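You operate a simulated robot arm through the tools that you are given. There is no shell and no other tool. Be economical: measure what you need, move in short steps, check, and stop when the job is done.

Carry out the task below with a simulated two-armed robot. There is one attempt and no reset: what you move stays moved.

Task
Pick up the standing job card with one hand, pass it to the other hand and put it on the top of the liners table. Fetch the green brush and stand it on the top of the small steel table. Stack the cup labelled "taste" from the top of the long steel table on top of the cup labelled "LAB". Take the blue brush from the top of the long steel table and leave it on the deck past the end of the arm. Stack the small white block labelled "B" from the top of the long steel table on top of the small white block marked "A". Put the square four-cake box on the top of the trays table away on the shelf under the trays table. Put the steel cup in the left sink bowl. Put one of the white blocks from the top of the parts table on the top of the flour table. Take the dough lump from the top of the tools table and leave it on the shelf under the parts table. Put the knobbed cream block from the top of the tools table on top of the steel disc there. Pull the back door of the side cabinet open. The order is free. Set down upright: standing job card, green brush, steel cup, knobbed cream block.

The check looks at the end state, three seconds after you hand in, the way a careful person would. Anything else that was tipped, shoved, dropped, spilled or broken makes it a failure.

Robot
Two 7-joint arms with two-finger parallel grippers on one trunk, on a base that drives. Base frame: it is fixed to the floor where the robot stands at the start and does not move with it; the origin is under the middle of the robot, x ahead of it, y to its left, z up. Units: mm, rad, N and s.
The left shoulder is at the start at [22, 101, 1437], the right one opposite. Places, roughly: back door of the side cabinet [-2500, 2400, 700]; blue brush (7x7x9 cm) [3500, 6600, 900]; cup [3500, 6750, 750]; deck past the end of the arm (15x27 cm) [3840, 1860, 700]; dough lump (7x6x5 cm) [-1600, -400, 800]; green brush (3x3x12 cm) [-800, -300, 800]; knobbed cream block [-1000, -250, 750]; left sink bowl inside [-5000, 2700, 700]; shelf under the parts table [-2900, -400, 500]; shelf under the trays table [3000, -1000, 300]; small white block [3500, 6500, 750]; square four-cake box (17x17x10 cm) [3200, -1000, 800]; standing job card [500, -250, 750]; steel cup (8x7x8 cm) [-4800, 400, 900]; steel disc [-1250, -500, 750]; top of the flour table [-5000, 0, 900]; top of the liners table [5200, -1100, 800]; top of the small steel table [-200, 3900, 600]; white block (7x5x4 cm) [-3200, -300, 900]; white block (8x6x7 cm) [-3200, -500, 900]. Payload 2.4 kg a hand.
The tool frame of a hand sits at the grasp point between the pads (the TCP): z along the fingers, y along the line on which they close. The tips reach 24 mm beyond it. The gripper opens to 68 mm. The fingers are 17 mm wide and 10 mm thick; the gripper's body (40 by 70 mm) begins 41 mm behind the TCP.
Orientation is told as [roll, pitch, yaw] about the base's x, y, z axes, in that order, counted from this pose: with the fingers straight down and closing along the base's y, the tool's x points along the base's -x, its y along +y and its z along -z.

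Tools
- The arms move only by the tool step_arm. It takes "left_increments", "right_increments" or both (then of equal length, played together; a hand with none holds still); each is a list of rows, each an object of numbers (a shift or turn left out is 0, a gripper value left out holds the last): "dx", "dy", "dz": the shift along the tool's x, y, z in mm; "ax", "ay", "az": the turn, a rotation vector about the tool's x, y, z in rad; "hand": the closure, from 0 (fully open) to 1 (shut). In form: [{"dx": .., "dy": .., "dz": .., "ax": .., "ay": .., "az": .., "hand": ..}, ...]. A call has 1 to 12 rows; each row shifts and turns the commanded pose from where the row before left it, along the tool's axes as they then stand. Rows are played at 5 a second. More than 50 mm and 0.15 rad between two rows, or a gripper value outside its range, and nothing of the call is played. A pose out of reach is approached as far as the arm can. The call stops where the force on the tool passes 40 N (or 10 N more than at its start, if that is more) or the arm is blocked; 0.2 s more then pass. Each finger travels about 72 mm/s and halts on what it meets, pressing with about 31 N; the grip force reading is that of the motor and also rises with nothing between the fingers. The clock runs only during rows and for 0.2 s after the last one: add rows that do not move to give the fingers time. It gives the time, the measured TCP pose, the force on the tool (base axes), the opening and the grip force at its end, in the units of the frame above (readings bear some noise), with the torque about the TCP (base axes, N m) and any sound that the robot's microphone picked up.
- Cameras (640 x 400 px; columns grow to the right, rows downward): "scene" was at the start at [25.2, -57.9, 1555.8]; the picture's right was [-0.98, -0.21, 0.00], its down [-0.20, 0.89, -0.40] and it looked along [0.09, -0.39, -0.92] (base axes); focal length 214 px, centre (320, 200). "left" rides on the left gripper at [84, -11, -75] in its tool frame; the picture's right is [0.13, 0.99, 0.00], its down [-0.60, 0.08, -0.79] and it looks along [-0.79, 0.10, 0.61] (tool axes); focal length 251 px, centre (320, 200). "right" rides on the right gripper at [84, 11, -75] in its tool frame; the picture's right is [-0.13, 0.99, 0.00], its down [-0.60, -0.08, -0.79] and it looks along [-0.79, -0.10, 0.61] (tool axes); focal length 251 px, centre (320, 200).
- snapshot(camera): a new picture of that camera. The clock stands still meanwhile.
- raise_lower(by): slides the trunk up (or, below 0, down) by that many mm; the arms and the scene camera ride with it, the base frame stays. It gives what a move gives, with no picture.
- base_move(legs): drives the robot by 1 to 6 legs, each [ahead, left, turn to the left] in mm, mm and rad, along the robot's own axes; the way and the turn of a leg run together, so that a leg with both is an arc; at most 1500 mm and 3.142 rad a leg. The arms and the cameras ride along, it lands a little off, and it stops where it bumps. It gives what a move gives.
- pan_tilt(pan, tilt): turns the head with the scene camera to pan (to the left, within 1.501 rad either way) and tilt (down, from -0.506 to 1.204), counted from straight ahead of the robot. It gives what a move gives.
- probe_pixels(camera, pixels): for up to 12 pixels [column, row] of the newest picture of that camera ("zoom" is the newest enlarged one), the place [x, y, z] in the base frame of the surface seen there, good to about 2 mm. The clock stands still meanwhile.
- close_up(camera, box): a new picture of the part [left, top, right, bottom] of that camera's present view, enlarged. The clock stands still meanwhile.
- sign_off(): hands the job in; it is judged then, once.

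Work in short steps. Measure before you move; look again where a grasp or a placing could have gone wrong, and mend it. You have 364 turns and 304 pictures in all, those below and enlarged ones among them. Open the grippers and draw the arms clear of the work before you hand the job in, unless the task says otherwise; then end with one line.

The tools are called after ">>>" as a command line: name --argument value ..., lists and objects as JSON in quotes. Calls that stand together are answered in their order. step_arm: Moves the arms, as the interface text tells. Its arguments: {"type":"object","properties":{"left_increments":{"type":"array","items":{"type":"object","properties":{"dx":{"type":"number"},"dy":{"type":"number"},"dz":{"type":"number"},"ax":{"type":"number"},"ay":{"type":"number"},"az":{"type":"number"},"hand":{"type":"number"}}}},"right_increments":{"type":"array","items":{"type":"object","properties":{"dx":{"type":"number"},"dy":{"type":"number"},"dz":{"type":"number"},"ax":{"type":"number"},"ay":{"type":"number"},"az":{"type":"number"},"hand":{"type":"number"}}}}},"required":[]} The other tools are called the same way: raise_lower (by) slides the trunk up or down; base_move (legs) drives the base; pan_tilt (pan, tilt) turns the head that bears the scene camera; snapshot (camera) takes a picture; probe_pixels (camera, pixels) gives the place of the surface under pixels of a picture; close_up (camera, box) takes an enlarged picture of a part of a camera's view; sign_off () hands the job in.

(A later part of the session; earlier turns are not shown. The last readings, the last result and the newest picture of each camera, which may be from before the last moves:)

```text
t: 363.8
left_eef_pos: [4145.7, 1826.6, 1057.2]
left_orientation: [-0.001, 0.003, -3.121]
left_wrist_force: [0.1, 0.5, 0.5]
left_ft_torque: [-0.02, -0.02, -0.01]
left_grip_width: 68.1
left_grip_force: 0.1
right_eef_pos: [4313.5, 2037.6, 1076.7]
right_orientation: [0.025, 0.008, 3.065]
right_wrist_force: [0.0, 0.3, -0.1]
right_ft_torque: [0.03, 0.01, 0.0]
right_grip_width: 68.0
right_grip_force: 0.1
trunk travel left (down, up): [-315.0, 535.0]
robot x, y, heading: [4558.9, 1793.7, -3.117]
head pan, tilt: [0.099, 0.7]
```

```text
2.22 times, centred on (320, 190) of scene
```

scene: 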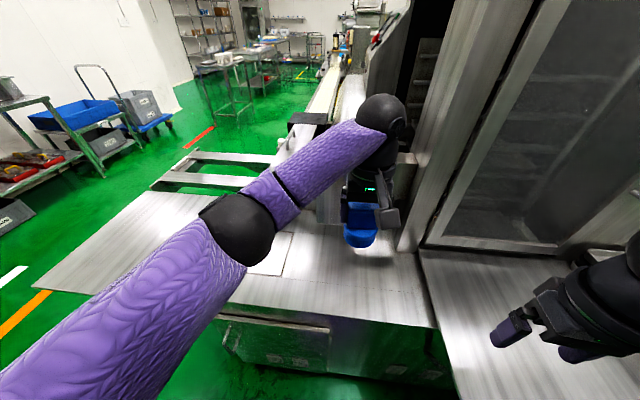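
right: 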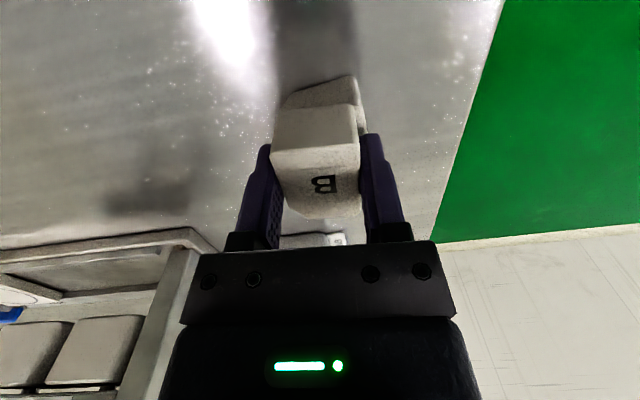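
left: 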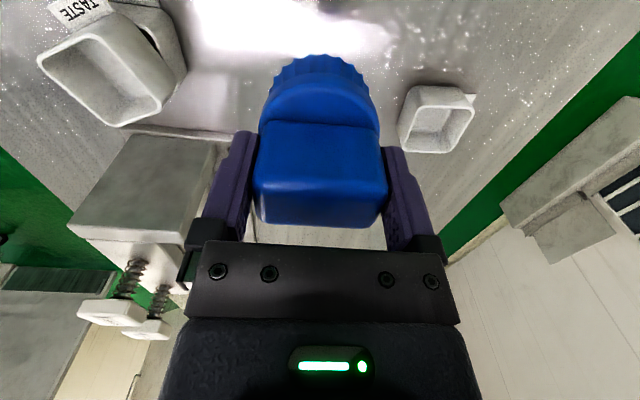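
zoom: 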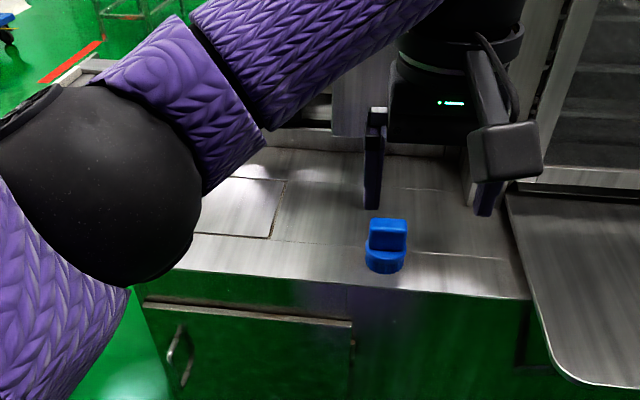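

Brush stands on the deck past the arm. Next: westwards to the tools table. I strafe south to y≈620 and drive west to x≈300.

>>> base_move --legs '[[0, 1170, -0.02], [1500, 0, 0], [1500, 0, 0], [1300, 0, 0]]'

>>> pan_tilt --pan 0.1 --tilt 0.45

>>> snapshot --camera "scene"

```text
t: 389.9
left_eef_pos: [-141.8, 732.9, 1056.9]
left_orientation: [-0.002, 0.003, 3.117]
left_wrist_force: [-0.7, -0.2, 0.2]
left_ft_torque: [0.0, 0.0, -0.01]
left_grip_width: 68.1
left_grip_force: 0.1
right_eef_pos: [35.8, 937.0, 1076.8]
right_orientation: [0.023, 0.007, 3.016]
right_wrist_force: [-0.2, -0.5, 0.0]
right_ft_torque: [0.04, 0.01, -0.01]
right_grip_width: 68.1
right_grip_force: 0.1
trunk travel left (down, up): [-315.0, 535.0]
robot x, y, heading: [261.8, 678.1, 3.109]
head pan, tilt: [0.099, 0.7]
```

```text
t: 390.7
left_eef_pos: [-142.3, 733.5, 1057.6]
left_orientation: [-0.003, 0.004, 3.115]
left_wrist_force: [0.1, -0.1, 0.5]
left_ft_torque: [-0.01, 0.04, 0.01]
left_grip_width: 68.1
left_grip_force: 0.1
right_eef_pos: [37.2, 937.0, 1076.0]
right_orientation: [0.023, 0.007, 3.017]
right_wrist_force: [-0.4, 0.5, 0.0]
right_ft_torque: [-0.02, 0.02, 0.0]
right_grip_width: 68.1
right_grip_force: 0.0
trunk travel left (down, up): [-315.0, 535.0]
robot x, y, heading: [265.5, 680.1, 3.117]
head pan, tilt: [0.099, 0.45]
```

```text
202 pictures are left
```

scene: 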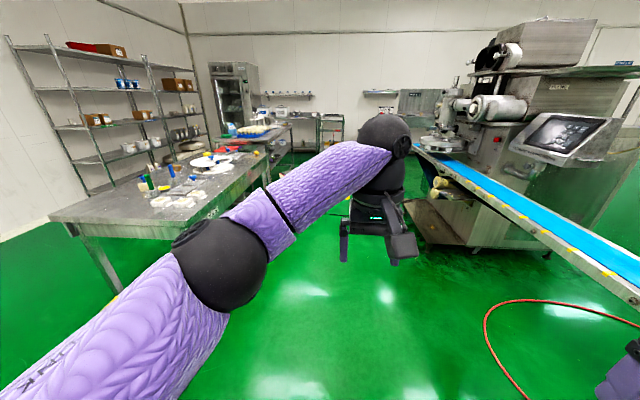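

Tools table is at left; a red hose lies at right. Probe.

>>> probe_pixels --camera "scene" --pixels '[[210, 215], [60, 213], [268, 160], [185, 195], [148, 185], [500, 310], [488, 345], [590, 270], [435, 150], [285, 130], [180, 250], [545, 250]]'

>>> close_up --camera "scene" --box '[50, 110, 310, 240]'

```text
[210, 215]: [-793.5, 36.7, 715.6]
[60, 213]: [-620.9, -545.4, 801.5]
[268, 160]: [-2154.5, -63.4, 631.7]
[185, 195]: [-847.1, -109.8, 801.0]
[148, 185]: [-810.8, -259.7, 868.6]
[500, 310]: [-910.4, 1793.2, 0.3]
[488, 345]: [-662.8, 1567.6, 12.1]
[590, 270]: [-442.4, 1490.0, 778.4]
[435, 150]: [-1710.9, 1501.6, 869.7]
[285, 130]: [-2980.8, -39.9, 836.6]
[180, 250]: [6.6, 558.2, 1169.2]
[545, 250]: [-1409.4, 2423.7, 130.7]
```

```text
2.46 times, centred on (180, 175) of scene
```

zoom: 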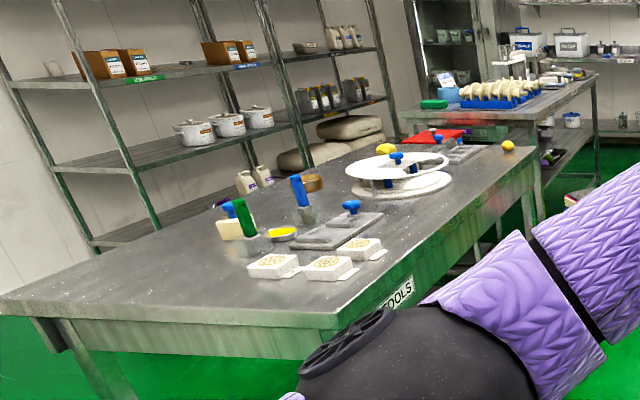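

Table top z=801, north edge y≈10. I drive west to x≈−950 and turn to face it (south).

>>> base_move --legs '[[1215, 0, 0], [0, 0, 1.595]]'

>>> pan_tilt --pan 0 --tilt 0.7

>>> step_arm --left_increments '[{"dy": 40}, {"dy": 40}, {"dy": 40}, {"dy": 40}]'

>>> snapshot --camera "scene"

```text
t: 400.6
left_eef_pos: [-985.5, 314.4, 1056.0]
left_orientation: [-0.002, 0.004, -1.604]
left_wrist_force: [0.1, -0.7, -0.2]
left_ft_torque: [0.01, 0.02, -0.01]
left_grip_width: 68.0
left_grip_force: 0.1
right_eef_pos: [-1187.2, 493.3, 1076.4]
right_orientation: [0.025, 0.006, -1.703]
right_wrist_force: [-0.3, 0.4, -0.6]
right_ft_torque: [0.05, 0.0, 0.02]
right_grip_width: 67.9
right_grip_force: 0.0
trunk travel left (down, up): [-315.0, 535.0]
robot x, y, heading: [-933.7, 721.6, -1.603]
head pan, tilt: [0.099, 0.45]
```

```text
t: 401.4
left_eef_pos: [-985.6, 313.3, 1056.9]
left_orientation: [0.0, 0.004, -1.605]
left_wrist_force: [0.1, 0.4, -0.3]
left_ft_torque: [0.0, -0.01, 0.0]
left_grip_width: 67.7
left_grip_force: 0.2
right_eef_pos: [-1188.0, 493.3, 1076.9]
right_orientation: [0.023, 0.007, -1.702]
right_wrist_force: [0.8, 0.6, 0.7]
right_ft_torque: [0.03, 0.04, 0.02]
right_grip_width: 68.0
right_grip_force: 0.1
trunk travel left (down, up): [-315.0, 535.0]
robot x, y, heading: [-928.0, 723.4, -1.603]
head pan, tilt: [0.0, 0.7]
```

```text
t: 402.4
left_eef_pos: [-823.7, 307.8, 1057.8]
left_orientation: [0.0, 0.003, -1.605]
left_wrist_force: [-0.1, 0.0, 1.1]
left_ft_torque: [-0.03, -0.02, -0.01]
left_grip_width: 68.0
left_grip_force: 0.2
right_eef_pos: [-1186.7, 492.7, 1076.4]
right_orientation: [0.021, 0.006, -1.702]
right_wrist_force: [0.2, -0.2, -0.1]
right_ft_torque: [-0.01, 0.01, 0.02]
right_grip_width: 67.9
right_grip_force: 0.0
trunk travel left (down, up): [-315.0, 535.0]
robot x, y, heading: [-931.1, 719.5, -1.601]
head pan, tilt: [0.0, 0.7]
```

```text
200 pictures are left
```

scene: 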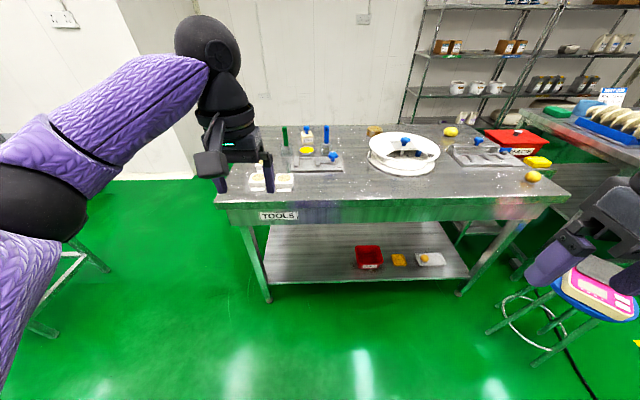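

>>> close_up --camera "scene" --box '[250, 110, 410, 210]'

>>> close_up --camera "scene" --box '[400, 110, 560, 210]'

>>> probe_pixels --camera "scene" --pixels '[[285, 130], [287, 150], [326, 130], [307, 135], [404, 140], [404, 152], [451, 131], [533, 176], [540, 162], [375, 131], [590, 300], [520, 300]]'

```text
4.00 times, centred on (330, 160) of scene
```

zoom: 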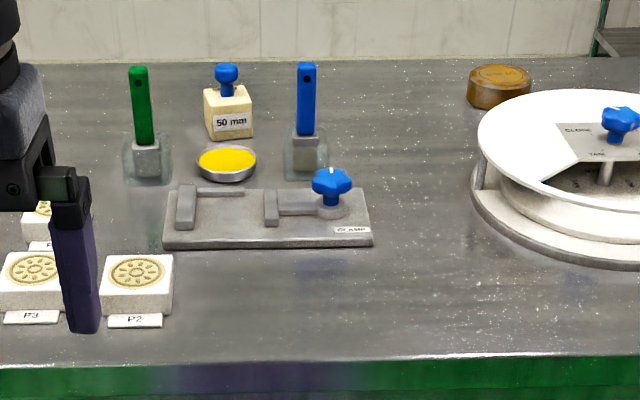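

```text
4.00 times, centred on (480, 160) of scene
```

zoom: 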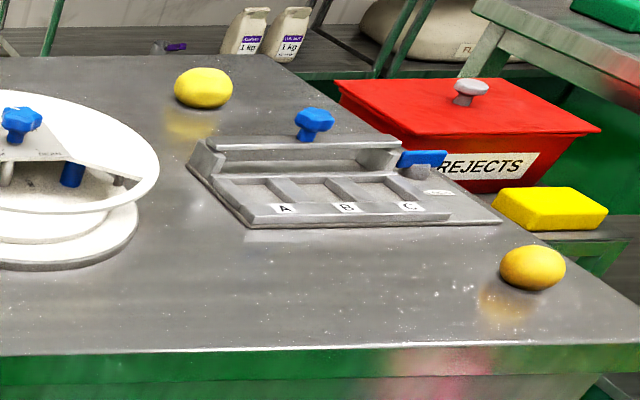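

```text
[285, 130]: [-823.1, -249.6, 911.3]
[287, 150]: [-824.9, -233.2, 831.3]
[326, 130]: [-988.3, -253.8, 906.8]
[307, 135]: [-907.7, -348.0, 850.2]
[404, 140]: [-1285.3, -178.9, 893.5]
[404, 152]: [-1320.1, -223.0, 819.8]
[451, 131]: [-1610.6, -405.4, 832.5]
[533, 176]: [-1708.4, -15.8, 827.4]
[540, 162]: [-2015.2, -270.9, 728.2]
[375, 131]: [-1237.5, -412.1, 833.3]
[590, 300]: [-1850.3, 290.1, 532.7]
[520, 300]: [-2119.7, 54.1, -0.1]
```

I move closer (300 mm) to look at the brush, cream block and disc.

>>> base_move --legs '[[330, 0, 0.03]]'

>>> snapshot --camera "scene"

>>> close_up --camera "scene" --box '[290, 140, 450, 250]'

>>> close_up --camera "left" --box '[200, 120, 440, 260]'

```text
t: 404.6
left_eef_pos: [-818.0, -20.6, 1055.8]
left_orientation: [-0.003, 0.002, -1.573]
left_wrist_force: [0.4, -1.0, -0.3]
left_ft_torque: [0.02, -0.02, -0.01]
left_grip_width: 68.2
left_grip_force: 0.1
right_eef_pos: [-1185.9, 153.2, 1075.5]
right_orientation: [0.022, 0.007, -1.671]
right_wrist_force: [-0.3, 0.1, 0.5]
right_ft_torque: [0.0, 0.0, -0.03]
right_grip_width: 67.6
right_grip_force: 0.1
trunk travel left (down, up): [-315.0, 535.0]
robot x, y, heading: [-931.3, 389.3, -1.572]
head pan, tilt: [0.0, 0.7]
```

```text
197 pictures are left
```

scene: 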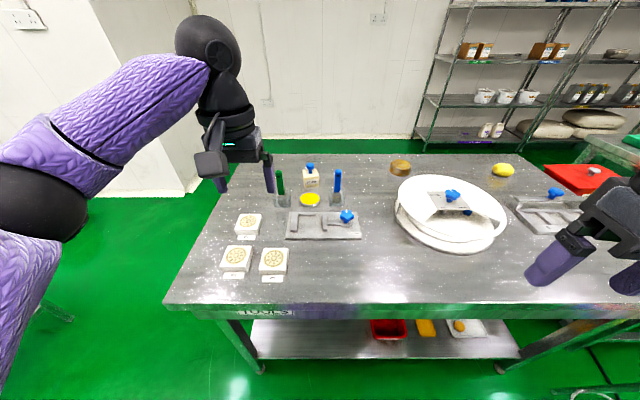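

```text
3.64 times, centred on (370, 195) of scene
```

zoom: 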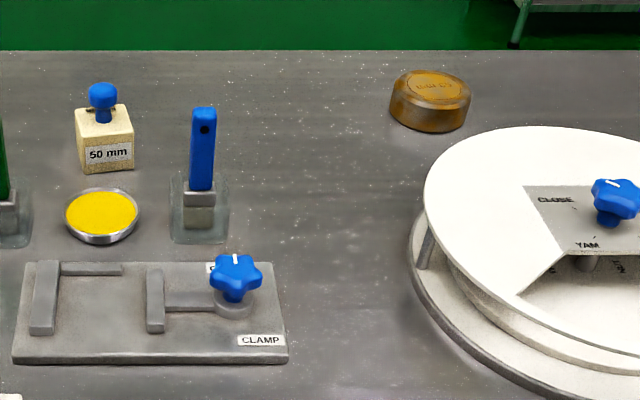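

```text
2.67 times, centred on (320, 190) of left
```

zoom: 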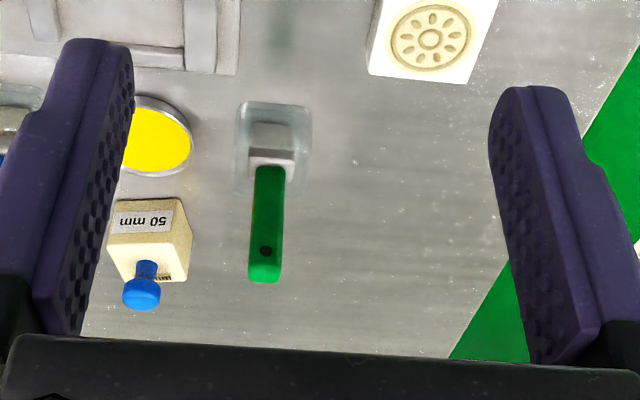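

Which is the "steel disc"? Enlarge both candidates.

>>> close_up --camera "scene" --box '[380, 150, 420, 180]'

>>> close_up --camera "scene" --box '[290, 160, 350, 215]'

>>> probe_pixels --camera "zoom" --pixels '[[150, 145], [230, 60], [275, 190], [230, 120], [190, 180], [250, 205], [175, 110], [270, 110], [220, 285], [150, 290], [285, 290], [225, 240]]'

```text
13.33 times, centred on (400, 165) of scene
```

zoom: 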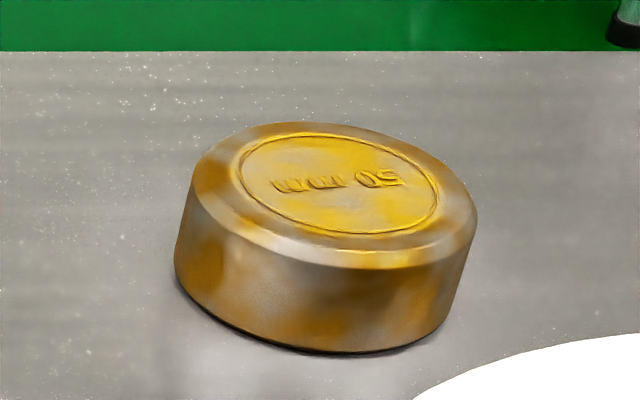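

```text
7.27 times, centred on (320, 188) of scene
```

zoom: 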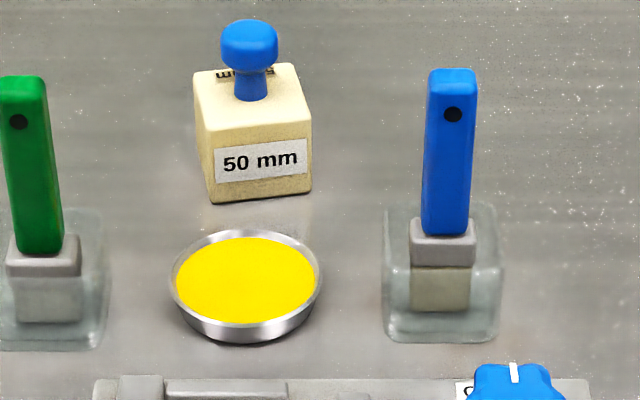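

```text
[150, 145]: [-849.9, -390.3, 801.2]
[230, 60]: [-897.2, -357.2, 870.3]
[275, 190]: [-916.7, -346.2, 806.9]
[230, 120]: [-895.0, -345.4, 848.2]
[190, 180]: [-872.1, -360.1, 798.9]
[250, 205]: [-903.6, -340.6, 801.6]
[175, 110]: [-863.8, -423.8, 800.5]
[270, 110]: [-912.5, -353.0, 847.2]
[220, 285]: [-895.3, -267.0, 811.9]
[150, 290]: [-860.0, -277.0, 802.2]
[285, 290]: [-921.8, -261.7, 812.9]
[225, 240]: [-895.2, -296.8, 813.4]
```

The disc embossed "50 mm" at (−1237,−412) is the steel disc matching the "50 mm" cream block. These are deep from this side; check the south side room.

>>> probe_pixels --camera "scene" --pixels '[[350, 154], [350, 145], [350, 137], [245, 154], [430, 152], [440, 138], [210, 185], [165, 303], [130, 200], [470, 130], [225, 200], [540, 134]]'

```text
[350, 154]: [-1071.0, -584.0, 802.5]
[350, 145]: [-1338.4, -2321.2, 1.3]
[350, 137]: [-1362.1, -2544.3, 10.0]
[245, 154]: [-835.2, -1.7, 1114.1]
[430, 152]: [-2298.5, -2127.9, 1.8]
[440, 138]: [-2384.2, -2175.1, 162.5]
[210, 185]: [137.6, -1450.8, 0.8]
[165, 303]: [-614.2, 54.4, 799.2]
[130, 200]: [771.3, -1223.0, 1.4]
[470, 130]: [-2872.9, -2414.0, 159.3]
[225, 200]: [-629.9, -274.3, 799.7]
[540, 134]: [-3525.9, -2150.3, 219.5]
```

South of the table is open. I drive around the east end to the south side, facing north.

>>> base_move --legs '[[0, 810, 0], [1500, 0, 0], [0, 0, 3.14], [0, 880, 0]]'

>>> snapshot --camera "scene"

```text
t: 427.6
left_eef_pos: [-1163.0, -729.8, 1056.9]
left_orientation: [-0.001, 0.004, 1.595]
left_wrist_force: [-0.6, -0.3, -1.3]
left_ft_torque: [0.0, -0.03, -0.01]
left_grip_width: 68.2
left_grip_force: 0.1
right_eef_pos: [-790.7, -894.6, 1075.7]
right_orientation: [0.023, 0.007, 1.497]
right_wrist_force: [0.7, 0.1, 0.4]
right_ft_torque: [0.01, 0.0, -0.01]
right_grip_width: 67.9
right_grip_force: 0.0
trunk travel left (down, up): [-315.0, 535.0]
robot x, y, heading: [-1031.8, -1137.8, 1.591]
head pan, tilt: [0.0, 0.7]
```

```text
192 pictures are left
```

scene: 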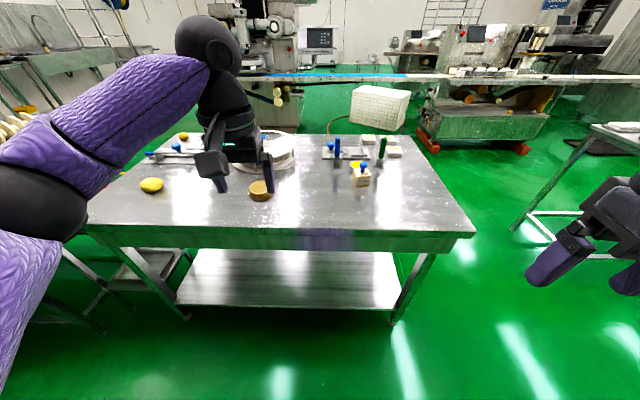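

>>> close_up --camera "scene" --box '[335, 145, 395, 195]'

>>> probe_pixels --camera "zoom" --pixels '[[305, 165], [305, 195], [220, 260], [350, 240], [280, 235], [225, 310], [345, 300], [280, 210], [340, 205], [225, 225]]'

>>> probe_pixels --camera "scene" --pixels '[[250, 188], [270, 195], [262, 182], [260, 200], [150, 180], [141, 184], [160, 186], [150, 193], [470, 230], [330, 235], [95, 228], [258, 188]]'

```text
8.00 times, centred on (365, 170) of scene
```

zoom: 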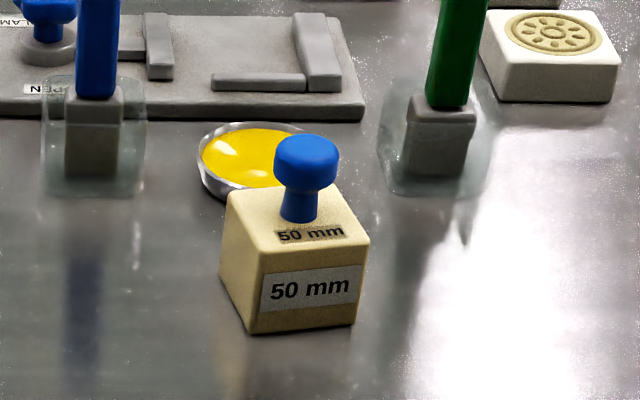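

```text
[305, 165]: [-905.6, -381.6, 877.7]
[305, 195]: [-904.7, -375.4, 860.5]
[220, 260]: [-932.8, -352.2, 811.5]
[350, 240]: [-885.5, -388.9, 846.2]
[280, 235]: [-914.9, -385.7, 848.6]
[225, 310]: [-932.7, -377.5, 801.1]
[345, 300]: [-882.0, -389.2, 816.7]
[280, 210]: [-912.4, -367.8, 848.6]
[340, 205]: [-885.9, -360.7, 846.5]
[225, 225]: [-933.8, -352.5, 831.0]
```

```text
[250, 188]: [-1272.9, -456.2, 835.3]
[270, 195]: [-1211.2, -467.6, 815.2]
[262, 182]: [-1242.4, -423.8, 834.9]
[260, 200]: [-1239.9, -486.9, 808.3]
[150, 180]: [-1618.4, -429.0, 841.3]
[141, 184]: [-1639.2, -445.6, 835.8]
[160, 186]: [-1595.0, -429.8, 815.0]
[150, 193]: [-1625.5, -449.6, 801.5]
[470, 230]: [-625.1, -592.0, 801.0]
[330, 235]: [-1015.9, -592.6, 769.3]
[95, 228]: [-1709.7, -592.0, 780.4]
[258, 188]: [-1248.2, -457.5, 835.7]
```

Cream cube centre ≈(−907,−364), 51 mm wide, top 848, knob to ~885. I set the right hand square with a 0.35 forward tilt, drive in 290 mm and lower the trunk 60.

>>> step_arm --right_increments '[{"az": -0.094}, {"ay": -0.12}, {"ay": -0.12}, {"ay": -0.11}, {"dy": 30}, {"dy": 30}, {"dy": 30}, {"dy": 30}]'

>>> base_move --legs '[[285, 0, -0.02]]'

>>> raise_lower --by -60

>>> snapshot --camera "scene"

```text
t: 429.4
left_eef_pos: [-1162.8, -729.2, 1056.1]
left_orientation: [-0.003, 0.003, 1.597]
left_wrist_force: [-0.2, -0.2, 0.2]
left_ft_torque: [-0.04, 0.02, 0.0]
left_grip_width: 68.0
left_grip_force: 0.1
right_eef_pos: [-911.4, -894.5, 1080.0]
right_orientation: [0.027, -0.346, 1.584]
right_wrist_force: [1.0, 0.0, 0.3]
right_ft_torque: [0.0, 0.01, 0.0]
right_grip_width: 68.0
right_grip_force: 0.0
trunk travel left (down, up): [-315.0, 535.0]
robot x, y, heading: [-1032.5, -1135.1, 1.59]
head pan, tilt: [0.0, 0.7]
```

```text
t: 431.4
left_eef_pos: [-1155.8, -446.2, 1057.1]
left_orientation: [-0.001, 0.005, 1.571]
left_wrist_force: [-0.5, -0.4, -0.5]
left_ft_torque: [0.03, 0.0, 0.01]
left_grip_width: 68.2
left_grip_force: 0.0
right_eef_pos: [-909.0, -617.3, 1080.3]
right_orientation: [0.026, -0.344, 1.561]
right_wrist_force: [0.2, -0.5, 0.1]
right_ft_torque: [0.01, -0.01, -0.03]
right_grip_width: 67.8
right_grip_force: 0.0
trunk travel left (down, up): [-315.0, 535.0]
robot x, y, heading: [-1039.5, -858.4, 1.567]
head pan, tilt: [0.0, 0.7]
```

```text
t: 432.4
left_eef_pos: [-1156.2, -446.0, 996.4]
left_orientation: [-0.001, 0.003, 1.572]
left_wrist_force: [-0.3, 1.0, -1.0]
left_ft_torque: [-0.02, 0.02, 0.01]
left_grip_width: 68.0
left_grip_force: 0.1
right_eef_pos: [-909.3, -614.0, 1019.0]
right_orientation: [0.023, -0.329, 1.558]
right_wrist_force: [-0.1, -0.6, -0.7]
right_ft_torque: [-0.03, 0.02, 0.03]
right_grip_width: 67.8
right_grip_force: 0.2
trunk travel left (down, up): [-255.0, 595.0]
robot x, y, heading: [-1036.3, -860.1, 1.571]
head pan, tilt: [0.0, 0.7]
```

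```text
190 pictures are left
```

scene: 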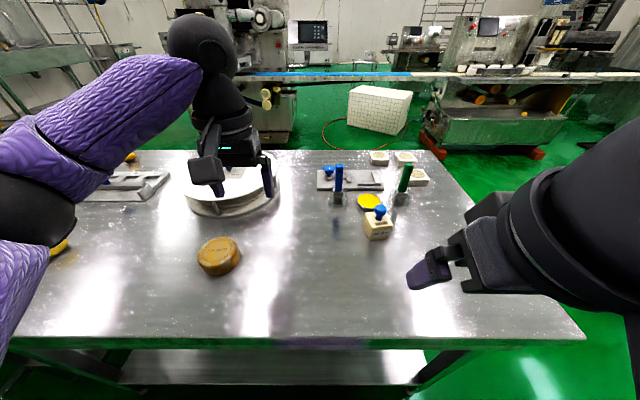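

I move the right hand to above the cream block (z≈930).

>>> step_arm --right_increments '[{"dx": -35, "dz": 28}, {"dx": -35, "dz": 28}, {"dx": -35, "dz": 28}, {"dx": -35, "dz": 28}, {"dx": -35, "dz": 27}, {"dx": -32, "dz": 27, "dy": -2}, {}]'

>>> snapshot --camera "right"

>>> close_up --camera "scene" --box '[340, 160, 440, 260]'

```text
t: 434.0
left_eef_pos: [-1156.6, -446.4, 996.7]
left_orientation: [-0.002, 0.003, 1.571]
left_wrist_force: [-0.2, 0.0, 1.3]
left_ft_torque: [-0.03, -0.01, 0.02]
left_grip_width: 68.1
left_grip_force: 0.1
right_eef_pos: [-906.9, -363.7, 927.0]
right_orientation: [0.025, -0.328, 1.559]
right_wrist_force: [-0.9, -0.2, -0.8]
right_ft_torque: [0.02, -0.01, 0.01]
right_grip_width: 68.0
right_grip_force: 0.0
trunk travel left (down, up): [-255.0, 595.0]
robot x, y, heading: [-1035.4, -859.6, 1.573]
head pan, tilt: [0.0, 0.7]
```

```text
189 pictures are left
```

right: 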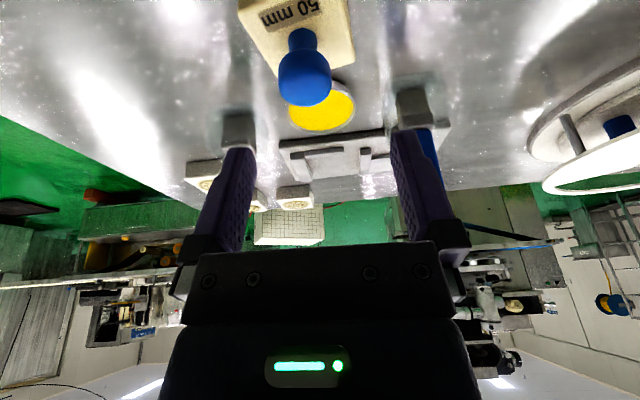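

```text
4.00 times, centred on (390, 210) of scene
```

zoom: 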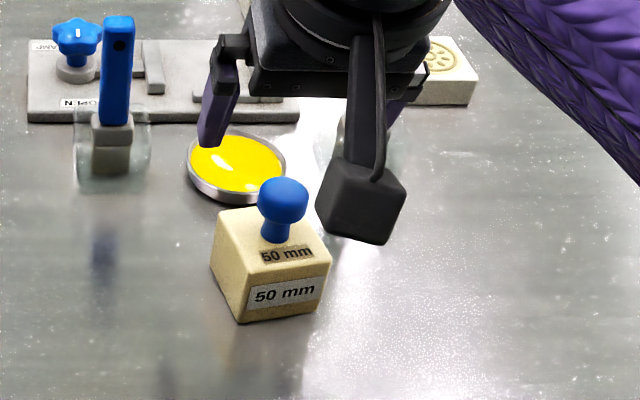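

>>> close_up --camera "right" --box '[220, 0, 380, 130]'

>>> probe_pixels --camera "zoom" --pixels '[[80, 40], [200, 240], [500, 230], [520, 30], [150, 150], [540, 120], [430, 200], [340, 300], [110, 150], [560, 180]]'

```text
3.08 times, centred on (300, 65) of right
```

zoom: 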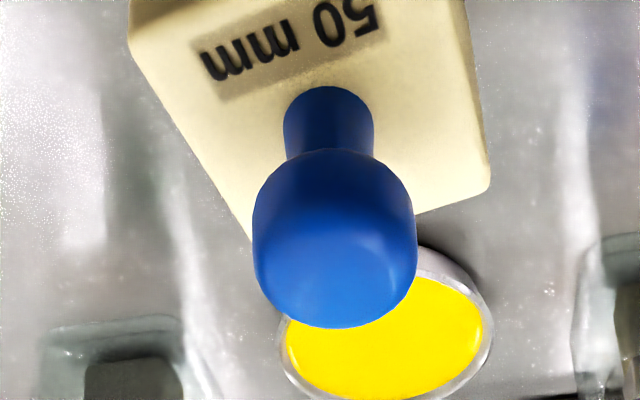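

```text
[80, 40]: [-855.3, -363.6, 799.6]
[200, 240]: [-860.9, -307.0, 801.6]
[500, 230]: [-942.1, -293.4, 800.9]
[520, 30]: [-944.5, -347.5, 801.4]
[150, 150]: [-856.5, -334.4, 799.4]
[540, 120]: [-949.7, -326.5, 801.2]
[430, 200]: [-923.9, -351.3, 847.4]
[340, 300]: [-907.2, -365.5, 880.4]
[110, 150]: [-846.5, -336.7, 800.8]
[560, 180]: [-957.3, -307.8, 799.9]
```

>>> probe_pixels --camera "zoom" --pixels '[[138, 40], [180, 110], [230, 195], [462, 20], [475, 100], [485, 178], [440, 203], [335, 230], [340, 170], [300, 260]]'

```text
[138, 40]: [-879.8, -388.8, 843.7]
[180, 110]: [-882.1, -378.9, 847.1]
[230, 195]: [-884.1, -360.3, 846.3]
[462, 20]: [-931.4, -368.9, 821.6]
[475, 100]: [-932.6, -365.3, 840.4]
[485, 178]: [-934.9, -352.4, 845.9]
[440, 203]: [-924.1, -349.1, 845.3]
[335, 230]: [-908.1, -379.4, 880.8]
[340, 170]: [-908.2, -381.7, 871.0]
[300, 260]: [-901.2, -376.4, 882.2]
```

Cube is yawed ~0.12 with centre (−908,−369). I turn the hand to match, then descend to z≈853 and grip the cube's upper sides.

>>> step_arm --right_increments '[{"ax": -0.043, "az": -0.123}, {"dx": 11, "dz": 22}, {"dx": 11, "dz": 22}, {"dx": 11, "dz": 22, "dy": 1}, {}, {"hand": 1}, {}, {}]'

>>> close_up --camera "scene" --box '[340, 160, 440, 260]'

```text
t: 435.8
left_eef_pos: [-1156.1, -446.6, 998.2]
left_orientation: [0.0, 0.003, 1.571]
left_wrist_force: [0.4, 0.4, 0.4]
left_ft_torque: [0.03, -0.03, -0.04]
left_grip_width: 68.0
left_grip_force: 0.1
right_eef_pos: [-908.0, -373.6, 855.2]
right_orientation: [0.027, -0.332, 1.688]
right_wrist_force: [-0.1, 0.5, 0.7]
right_ft_torque: [0.04, 0.02, -0.01]
right_grip_width: 50.0
right_grip_force: 31.3
trunk travel left (down, up): [-255.0, 595.0]
robot x, y, heading: [-1036.3, -859.7, 1.573]
head pan, tilt: [0.0, 0.7]
```

```text
4.00 times, centred on (390, 210) of scene
```

zoom: 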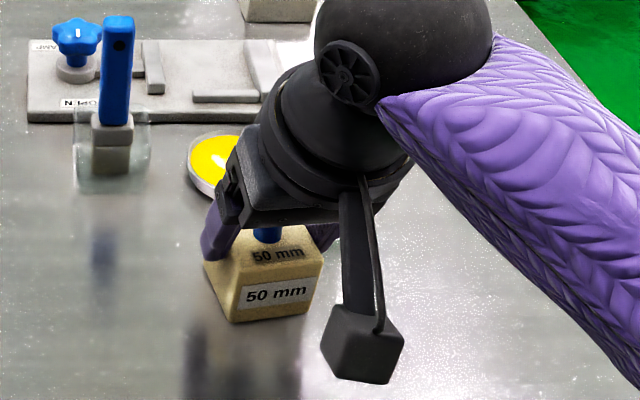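

Gripped (50 mm). Lift 70 mm by the trunk and measure the disc.

>>> raise_lower --by 80

>>> pan_tilt --pan 0.3 --tilt 0.9

>>> snapshot --camera "scene"

```text
t: 436.9
left_eef_pos: [-1156.5, -446.4, 1076.3]
left_orientation: [-0.001, 0.005, 1.57]
left_wrist_force: [-0.2, -0.3, 0.6]
left_ft_torque: [0.0, 0.03, -0.03]
left_grip_width: 67.8
left_grip_force: 0.0
right_eef_pos: [-910.2, -374.3, 934.9]
right_orientation: [0.025, -0.331, 1.689]
right_wrist_force: [-0.4, -0.1, -1.4]
right_ft_torque: [-0.02, 0.03, 0.03]
right_grip_width: 49.7
right_grip_force: 31.1
trunk travel left (down, up): [-335.0, 515.0]
robot x, y, heading: [-1037.8, -854.6, 1.574]
head pan, tilt: [0.0, 0.7]
```

```text
t: 437.8
left_eef_pos: [-1157.7, -445.8, 1076.5]
left_orientation: [0.001, 0.003, 1.571]
left_wrist_force: [-0.9, -0.3, -1.1]
left_ft_torque: [-0.02, 0.01, 0.01]
left_grip_width: 68.1
left_grip_force: 0.0
right_eef_pos: [-909.3, -372.7, 934.9]
right_orientation: [0.028, -0.331, 1.69]
right_wrist_force: [0.9, -0.4, -1.0]
right_ft_torque: [-0.01, -0.03, 0.0]
right_grip_width: 49.6
right_grip_force: 31.0
trunk travel left (down, up): [-335.0, 515.0]
robot x, y, heading: [-1037.0, -858.8, 1.57]
head pan, tilt: [0.3, 0.901]
```

```text
185 pictures are left
```

scene: 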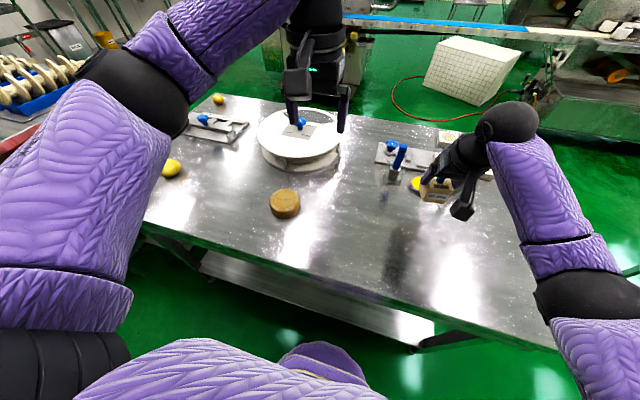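

>>> close_up --camera "scene" --box '[260, 180, 310, 225]'

>>> probe_pixels --camera "zoom" --pixels '[[150, 160], [480, 170], [330, 85], [300, 235], [320, 170], [160, 200], [470, 210], [400, 100], [240, 110], [300, 250]]'

```text
8.89 times, centred on (285, 202) of scene
```

zoom: 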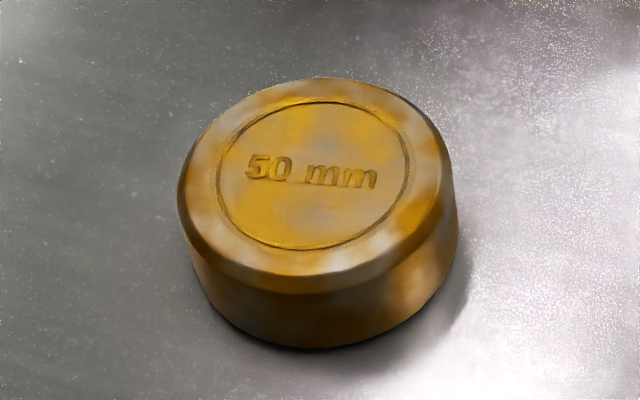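

```text
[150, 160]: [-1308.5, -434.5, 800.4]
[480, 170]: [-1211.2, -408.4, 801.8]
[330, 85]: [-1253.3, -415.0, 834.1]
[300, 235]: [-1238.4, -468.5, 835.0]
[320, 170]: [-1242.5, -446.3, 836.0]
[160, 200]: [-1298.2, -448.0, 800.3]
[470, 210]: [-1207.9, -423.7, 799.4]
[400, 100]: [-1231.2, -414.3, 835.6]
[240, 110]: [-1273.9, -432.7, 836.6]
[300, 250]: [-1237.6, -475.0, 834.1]
```

Disc centre (−1244,−447), top 836. I shift the base left 335 and back 79 to bring the cube over it.

>>> base_move --legs '[[-79, 0, 0], [0, 335, 0]]'

>>> pan_tilt --pan -0.2 --tilt 0.9

>>> snapshot --camera "scene"

```text
t: 440.6
left_eef_pos: [-1490.0, -523.0, 1077.6]
left_orientation: [-0.002, 0.005, 1.567]
left_wrist_force: [0.1, 0.4, 0.2]
left_ft_torque: [0.0, -0.05, -0.01]
left_grip_width: 68.1
left_grip_force: 0.0
right_eef_pos: [-1242.6, -451.7, 934.9]
right_orientation: [0.027, -0.332, 1.685]
right_wrist_force: [0.2, 1.1, -1.2]
right_ft_torque: [-0.01, 0.02, 0.02]
right_grip_width: 49.1
right_grip_force: 31.3
trunk travel left (down, up): [-335.0, 515.0]
robot x, y, heading: [-1370.2, -935.4, 1.565]
head pan, tilt: [0.3, 0.901]
```

```text
t: 441.5
left_eef_pos: [-1489.6, -522.7, 1077.9]
left_orientation: [0.0, 0.002, 1.567]
left_wrist_force: [-0.2, -1.8, 0.4]
left_ft_torque: [-0.01, -0.01, 0.02]
left_grip_width: 68.0
left_grip_force: 0.0
right_eef_pos: [-1241.3, -451.8, 934.6]
right_orientation: [0.025, -0.332, 1.686]
right_wrist_force: [0.0, -0.3, -1.1]
right_ft_torque: [0.01, 0.01, -0.01]
right_grip_width: 49.2
right_grip_force: 30.6
trunk travel left (down, up): [-335.0, 515.0]
robot x, y, heading: [-1370.2, -933.1, 1.566]
head pan, tilt: [-0.201, 0.901]
```

```text
183 pictures are left
```

scene: 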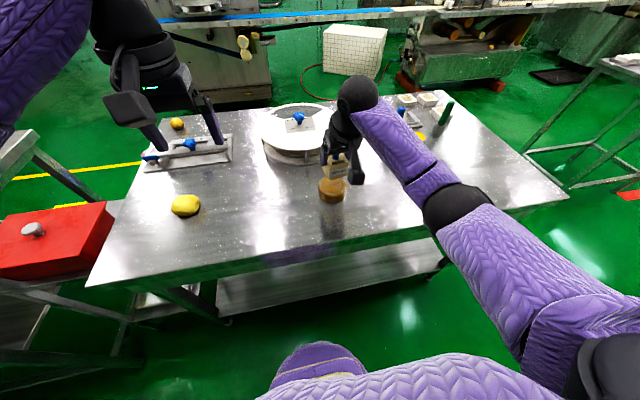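

Aligned. Lower 40 mm and look.

>>> step_arm --right_increments '[{"dx": 6.6, "dz": 18.9}, {"dx": 6.2, "dz": 17.9, "dy": 1.5}, {}]'

>>> close_up --camera "scene" --box '[290, 130, 390, 220]'

>>> probe_pixels --camera "zoom" --pixels '[[190, 280], [250, 300], [200, 330], [300, 330], [250, 330], [210, 250]]'

```text
t: 442.3
left_eef_pos: [-1490.1, -523.6, 1077.5]
left_orientation: [0.0, 0.003, 1.568]
left_wrist_force: [0.4, -0.3, 0.0]
left_ft_torque: [-0.02, -0.03, -0.01]
left_grip_width: 67.9
left_grip_force: 0.0
right_eef_pos: [-1245.5, -452.5, 895.7]
right_orientation: [0.027, -0.332, 1.686]
right_wrist_force: [-0.1, -0.2, -1.0]
right_ft_torque: [0.02, 0.02, 0.03]
right_grip_width: 49.3
right_grip_force: 30.8
trunk travel left (down, up): [-335.0, 515.0]
robot x, y, heading: [-1371.3, -933.1, 1.564]
head pan, tilt: [-0.201, 0.901]
```

```text
4.44 times, centred on (340, 175) of scene
```

zoom: 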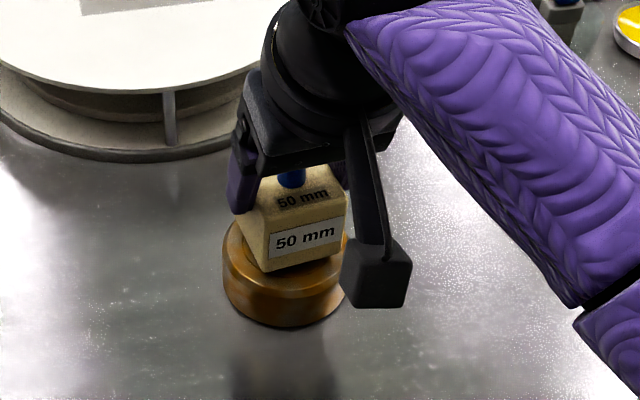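

```text
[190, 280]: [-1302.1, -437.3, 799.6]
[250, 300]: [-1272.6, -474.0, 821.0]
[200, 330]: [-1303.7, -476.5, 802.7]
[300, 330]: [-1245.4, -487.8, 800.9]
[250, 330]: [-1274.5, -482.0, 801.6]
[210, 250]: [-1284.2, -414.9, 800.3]
```

>>> step_arm --right_increments '[{"dx": 1, "dz": 2.8}, {}, {"dx": 0.5, "dz": 1.4}, {}, {"dx": 0.4, "dz": 1}, {}]'

>>> step_arm --right_increments '[{"dx": 0.4, "dz": 1}, {}, {"dx": 0.4, "dz": 1}, {}]'

```text
t: 443.7
left_eef_pos: [-1488.1, -522.4, 1076.7]
left_orientation: [0.001, 0.004, 1.568]
left_wrist_force: [0.0, -0.3, 0.7]
left_ft_torque: [0.0, -0.03, -0.02]
left_grip_width: 67.9
left_grip_force: 0.0
right_eef_pos: [-1244.5, -453.1, 889.8]
right_orientation: [0.028, -0.333, 1.685]
right_wrist_force: [0.1, 0.1, -0.8]
right_ft_torque: [-0.03, 0.0, 0.0]
right_grip_width: 49.3
right_grip_force: 31.1
trunk travel left (down, up): [-335.0, 515.0]
robot x, y, heading: [-1371.5, -936.0, 1.564]
head pan, tilt: [-0.201, 0.901]
```

```text
t: 444.7
left_eef_pos: [-1489.2, -523.8, 1078.6]
left_orientation: [-0.001, 0.004, 1.566]
left_wrist_force: [0.4, -1.2, -0.6]
left_ft_torque: [-0.02, 0.0, -0.02]
left_grip_width: 68.0
left_grip_force: 0.0
right_eef_pos: [-1245.1, -453.4, 888.9]
right_orientation: [0.026, -0.335, 1.685]
right_wrist_force: [2.0, 2.5, 7.3]
right_ft_torque: [0.15, -0.29, 0.09]
right_grip_width: 49.3
right_grip_force: 31.3
trunk travel left (down, up): [-335.0, 515.0]
robot x, y, heading: [-1369.2, -937.9, 1.572]
head pan, tilt: [-0.201, 0.901]
```

Contact. Release and retreat along the tool axis.

>>> step_arm --right_increments '[{"hand": 0.2}, {"hand": 0.05}, {"hand": 0}, {}, {"dz": -20}, {"dz": -40}, {"dz": -40}, {"dz": -40}]'

>>> close_up --camera "scene" --box '[290, 130, 390, 220]'

```text
t: 446.5
left_eef_pos: [-1489.0, -524.0, 1077.4]
left_orientation: [0.0, 0.004, 1.568]
left_wrist_force: [-0.2, 0.6, -1.4]
left_ft_torque: [0.02, 0.01, -0.02]
left_grip_width: 67.9
left_grip_force: 0.1
right_eef_pos: [-1235.0, -499.0, 1019.7]
right_orientation: [0.024, -0.33, 1.685]
right_wrist_force: [0.5, 0.2, -0.3]
right_ft_torque: [0.01, 0.01, 0.02]
right_grip_width: 68.4
right_grip_force: 0.1
trunk travel left (down, up): [-335.0, 515.0]
robot x, y, heading: [-1371.1, -931.7, 1.564]
head pan, tilt: [-0.201, 0.901]
```

```text
4.44 times, centred on (340, 175) of scene
```

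zoom: 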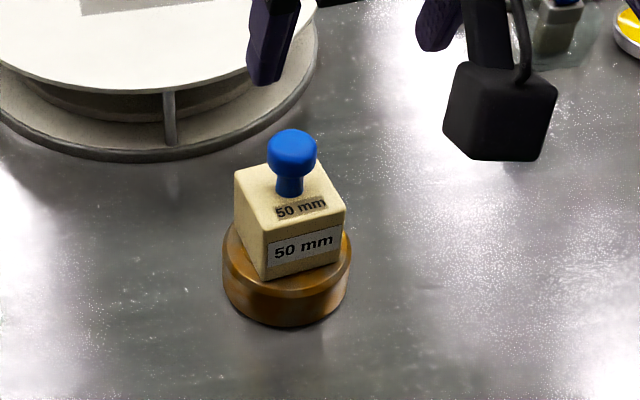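

Cream block stands on the disc. Now the dough lump at scene (185,205).

>>> close_up --camera "scene" --box '[155, 180, 215, 230]'

>>> probe_pixels --camera "zoom" --pixels '[[200, 180], [300, 120], [440, 190], [330, 270], [180, 200], [320, 190], [460, 210], [380, 130], [250, 130], [260, 275], [480, 250], [160, 230]]'

```text
8.00 times, centred on (185, 205) of scene
```

zoom: 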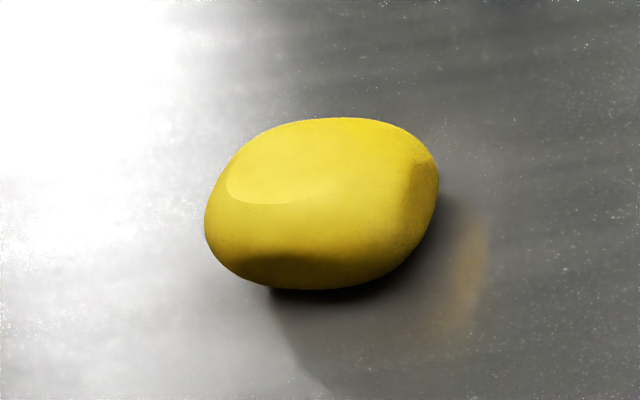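

```text
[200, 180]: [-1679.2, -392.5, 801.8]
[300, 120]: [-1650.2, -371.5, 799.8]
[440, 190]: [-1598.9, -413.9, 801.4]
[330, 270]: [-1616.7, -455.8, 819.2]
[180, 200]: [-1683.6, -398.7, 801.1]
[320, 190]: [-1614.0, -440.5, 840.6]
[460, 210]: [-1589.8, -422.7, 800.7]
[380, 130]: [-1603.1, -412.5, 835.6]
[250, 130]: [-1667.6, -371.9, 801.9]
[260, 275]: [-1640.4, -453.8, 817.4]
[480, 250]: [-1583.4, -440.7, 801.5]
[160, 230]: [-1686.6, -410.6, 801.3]
```

I bring the left hand over the lump via the base and look down.

>>> base_move --legs '[[80, 125, 0]]'

>>> close_up --camera "left" --box '[160, 0, 480, 260]'

>>> probe_pixels --camera "zoom" --pixels '[[320, 60], [320, 100], [280, 80], [360, 80], [260, 80], [400, 80], [340, 130], [300, 30]]'

```text
t: 447.9
left_eef_pos: [-1614.3, -441.7, 1077.4]
left_orientation: [-0.001, 0.005, 1.567]
left_wrist_force: [-0.1, -0.1, 0.1]
left_ft_torque: [-0.02, 0.01, -0.01]
left_grip_width: 68.1
left_grip_force: 0.1
right_eef_pos: [-1362.8, -414.9, 1019.7]
right_orientation: [0.026, -0.331, 1.687]
right_wrist_force: [-0.4, -0.8, 0.2]
right_ft_torque: [0.03, 0.02, 0.03]
right_grip_width: 67.8
right_grip_force: 0.0
trunk travel left (down, up): [-335.0, 515.0]
robot x, y, heading: [-1496.9, -852.6, 1.566]
head pan, tilt: [-0.201, 0.901]
```

```text
1.54 times, centred on (320, 130) of left
```

zoom: 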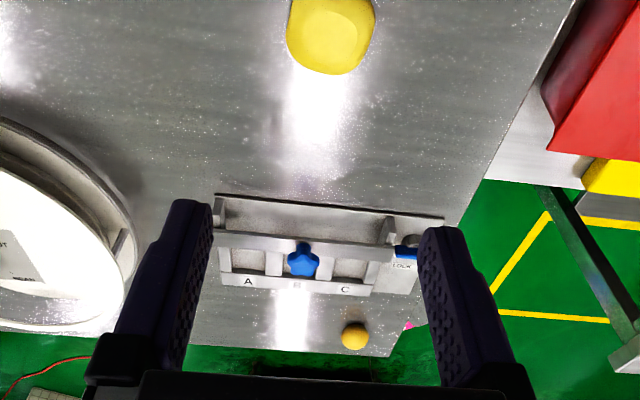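

```text
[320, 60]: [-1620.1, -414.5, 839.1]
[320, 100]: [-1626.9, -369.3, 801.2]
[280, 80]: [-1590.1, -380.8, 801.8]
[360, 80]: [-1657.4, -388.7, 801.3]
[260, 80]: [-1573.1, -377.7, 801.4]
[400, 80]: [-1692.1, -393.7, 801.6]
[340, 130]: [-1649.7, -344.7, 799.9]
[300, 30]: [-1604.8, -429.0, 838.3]
```

The lump is ~68 mm across x, ~58 across y, so I rotate the left hand 90° (yaw +) to close along y.

>>> step_arm --left_increments '[{"az": -0.143}, {"az": -0.143}, {"az": -0.143}, {"az": -0.143}, {"az": -0.143}, {"az": -0.143}, {"az": -0.143}, {"az": -0.143}, {"az": -0.143}, {"az": -0.143}, {"az": -0.14}]'

>>> snapshot --camera "left"

```text
t: 450.3
left_eef_pos: [-1614.4, -441.2, 1077.0]
left_orientation: [0.003, 0.0, 3.14]
left_wrist_force: [0.0, 0.4, -1.4]
left_ft_torque: [-0.01, -0.01, 0.02]
left_grip_width: 68.0
left_grip_force: 0.1
right_eef_pos: [-1362.7, -415.3, 1020.3]
right_orientation: [0.026, -0.331, 1.685]
right_wrist_force: [0.3, -0.5, -0.4]
right_ft_torque: [-0.06, 0.01, -0.05]
right_grip_width: 67.8
right_grip_force: 0.0
trunk travel left (down, up): [-335.0, 515.0]
robot x, y, heading: [-1499.4, -852.5, 1.568]
head pan, tilt: [-0.201, 0.901]
```

```text
178 pictures are left
```

left: 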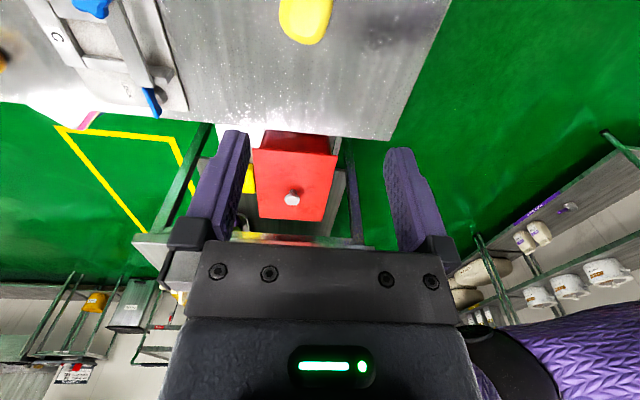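

>>> step_arm --left_increments '[{"dz": 45}, {"dz": 45}, {"dz": 45}, {}]'

>>> close_up --camera "left" --box '[200, 0, 440, 200]'

>>> probe_pixels --camera "zoom" --pixels '[[150, 60], [180, 60], [200, 120], [340, 60], [380, 60], [270, 100], [270, 180], [270, 220], [270, 20], [400, 100]]'

```text
t: 451.3
left_eef_pos: [-1617.4, -442.6, 942.4]
left_orientation: [0.004, 0.0, 3.139]
left_wrist_force: [0.2, -0.4, 0.5]
left_ft_torque: [-0.05, 0.0, -0.03]
left_grip_width: 68.0
left_grip_force: 0.0
right_eef_pos: [-1362.9, -414.7, 1020.7]
right_orientation: [0.027, -0.331, 1.685]
right_wrist_force: [1.0, -0.5, -0.3]
right_ft_torque: [-0.02, -0.01, 0.03]
right_grip_width: 68.1
right_grip_force: 0.2
trunk travel left (down, up): [-335.0, 515.0]
robot x, y, heading: [-1497.5, -853.3, 1.57]
head pan, tilt: [-0.201, 0.901]
```

```text
2.00 times, centred on (320, 100) of left
```

zoom: 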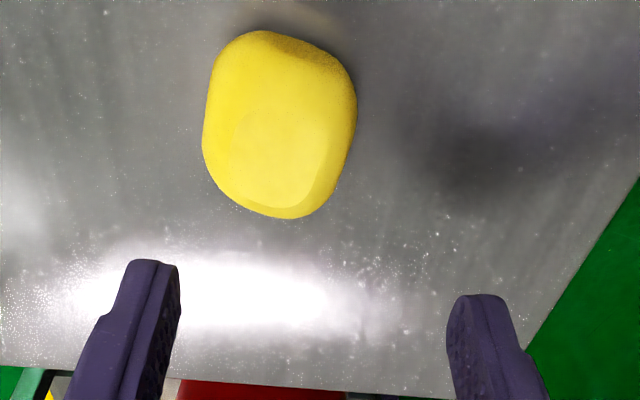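

```text
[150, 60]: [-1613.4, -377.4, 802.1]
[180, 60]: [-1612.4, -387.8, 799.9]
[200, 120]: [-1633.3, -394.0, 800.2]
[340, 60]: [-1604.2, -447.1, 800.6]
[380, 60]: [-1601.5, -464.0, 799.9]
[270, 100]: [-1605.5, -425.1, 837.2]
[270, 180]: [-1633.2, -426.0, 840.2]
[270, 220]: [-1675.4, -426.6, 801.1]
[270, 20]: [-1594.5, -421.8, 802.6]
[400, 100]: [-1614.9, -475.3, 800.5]
```

Lump centre ≈(−1617,−426), ~54 mm across y. I shift 16 mm north, descend to z≈829, and grip.

>>> step_arm --left_increments '[{"dy": -16}, {"dz": 40}, {"dz": 40}, {"dz": 33}, {}, {"hand": 0.5}, {"hand": 1}, {}, {}]'

>>> raise_lower --by 100

>>> snapshot --camera "left"

```text
t: 453.3
left_eef_pos: [-1616.5, -426.8, 828.9]
left_orientation: [0.003, 0.0, 3.139]
left_wrist_force: [0.1, 0.1, 0.0]
left_ft_torque: [-0.01, -0.04, 0.01]
left_grip_width: 56.4
left_grip_force: 31.1
right_eef_pos: [-1361.8, -415.4, 1021.4]
right_orientation: [0.026, -0.332, 1.687]
right_wrist_force: [0.1, 0.1, 0.1]
right_ft_torque: [0.0, 0.01, -0.03]
right_grip_width: 67.9
right_grip_force: 0.0
trunk travel left (down, up): [-335.0, 515.0]
robot x, y, heading: [-1497.3, -853.8, 1.565]
head pan, tilt: [-0.201, 0.901]
```

```text
t: 454.6
left_eef_pos: [-1615.4, -426.0, 929.9]
left_orientation: [0.005, -0.001, 3.139]
left_wrist_force: [0.0, -0.3, -2.0]
left_ft_torque: [-0.01, -0.01, -0.04]
left_grip_width: 56.0
left_grip_force: 31.4
right_eef_pos: [-1361.6, -416.9, 1118.8]
right_orientation: [0.026, -0.331, 1.687]
right_wrist_force: [0.2, -0.8, 0.2]
right_ft_torque: [-0.02, 0.01, 0.0]
right_grip_width: 67.7
right_grip_force: 0.1
trunk travel left (down, up): [-435.0, 415.0]
robot x, y, heading: [-1497.1, -853.9, 1.566]
head pan, tilt: [-0.201, 0.901]
```

```text
176 pictures are left
```

left: 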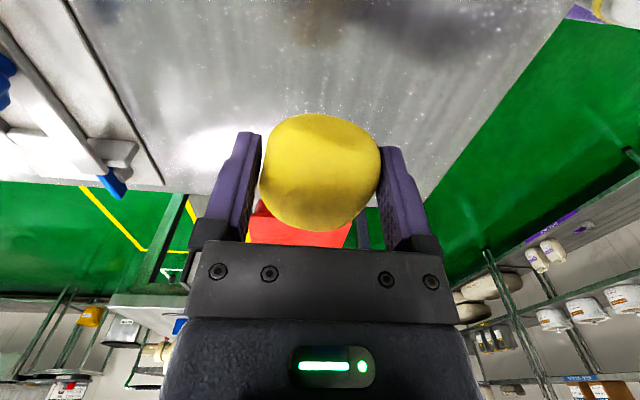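

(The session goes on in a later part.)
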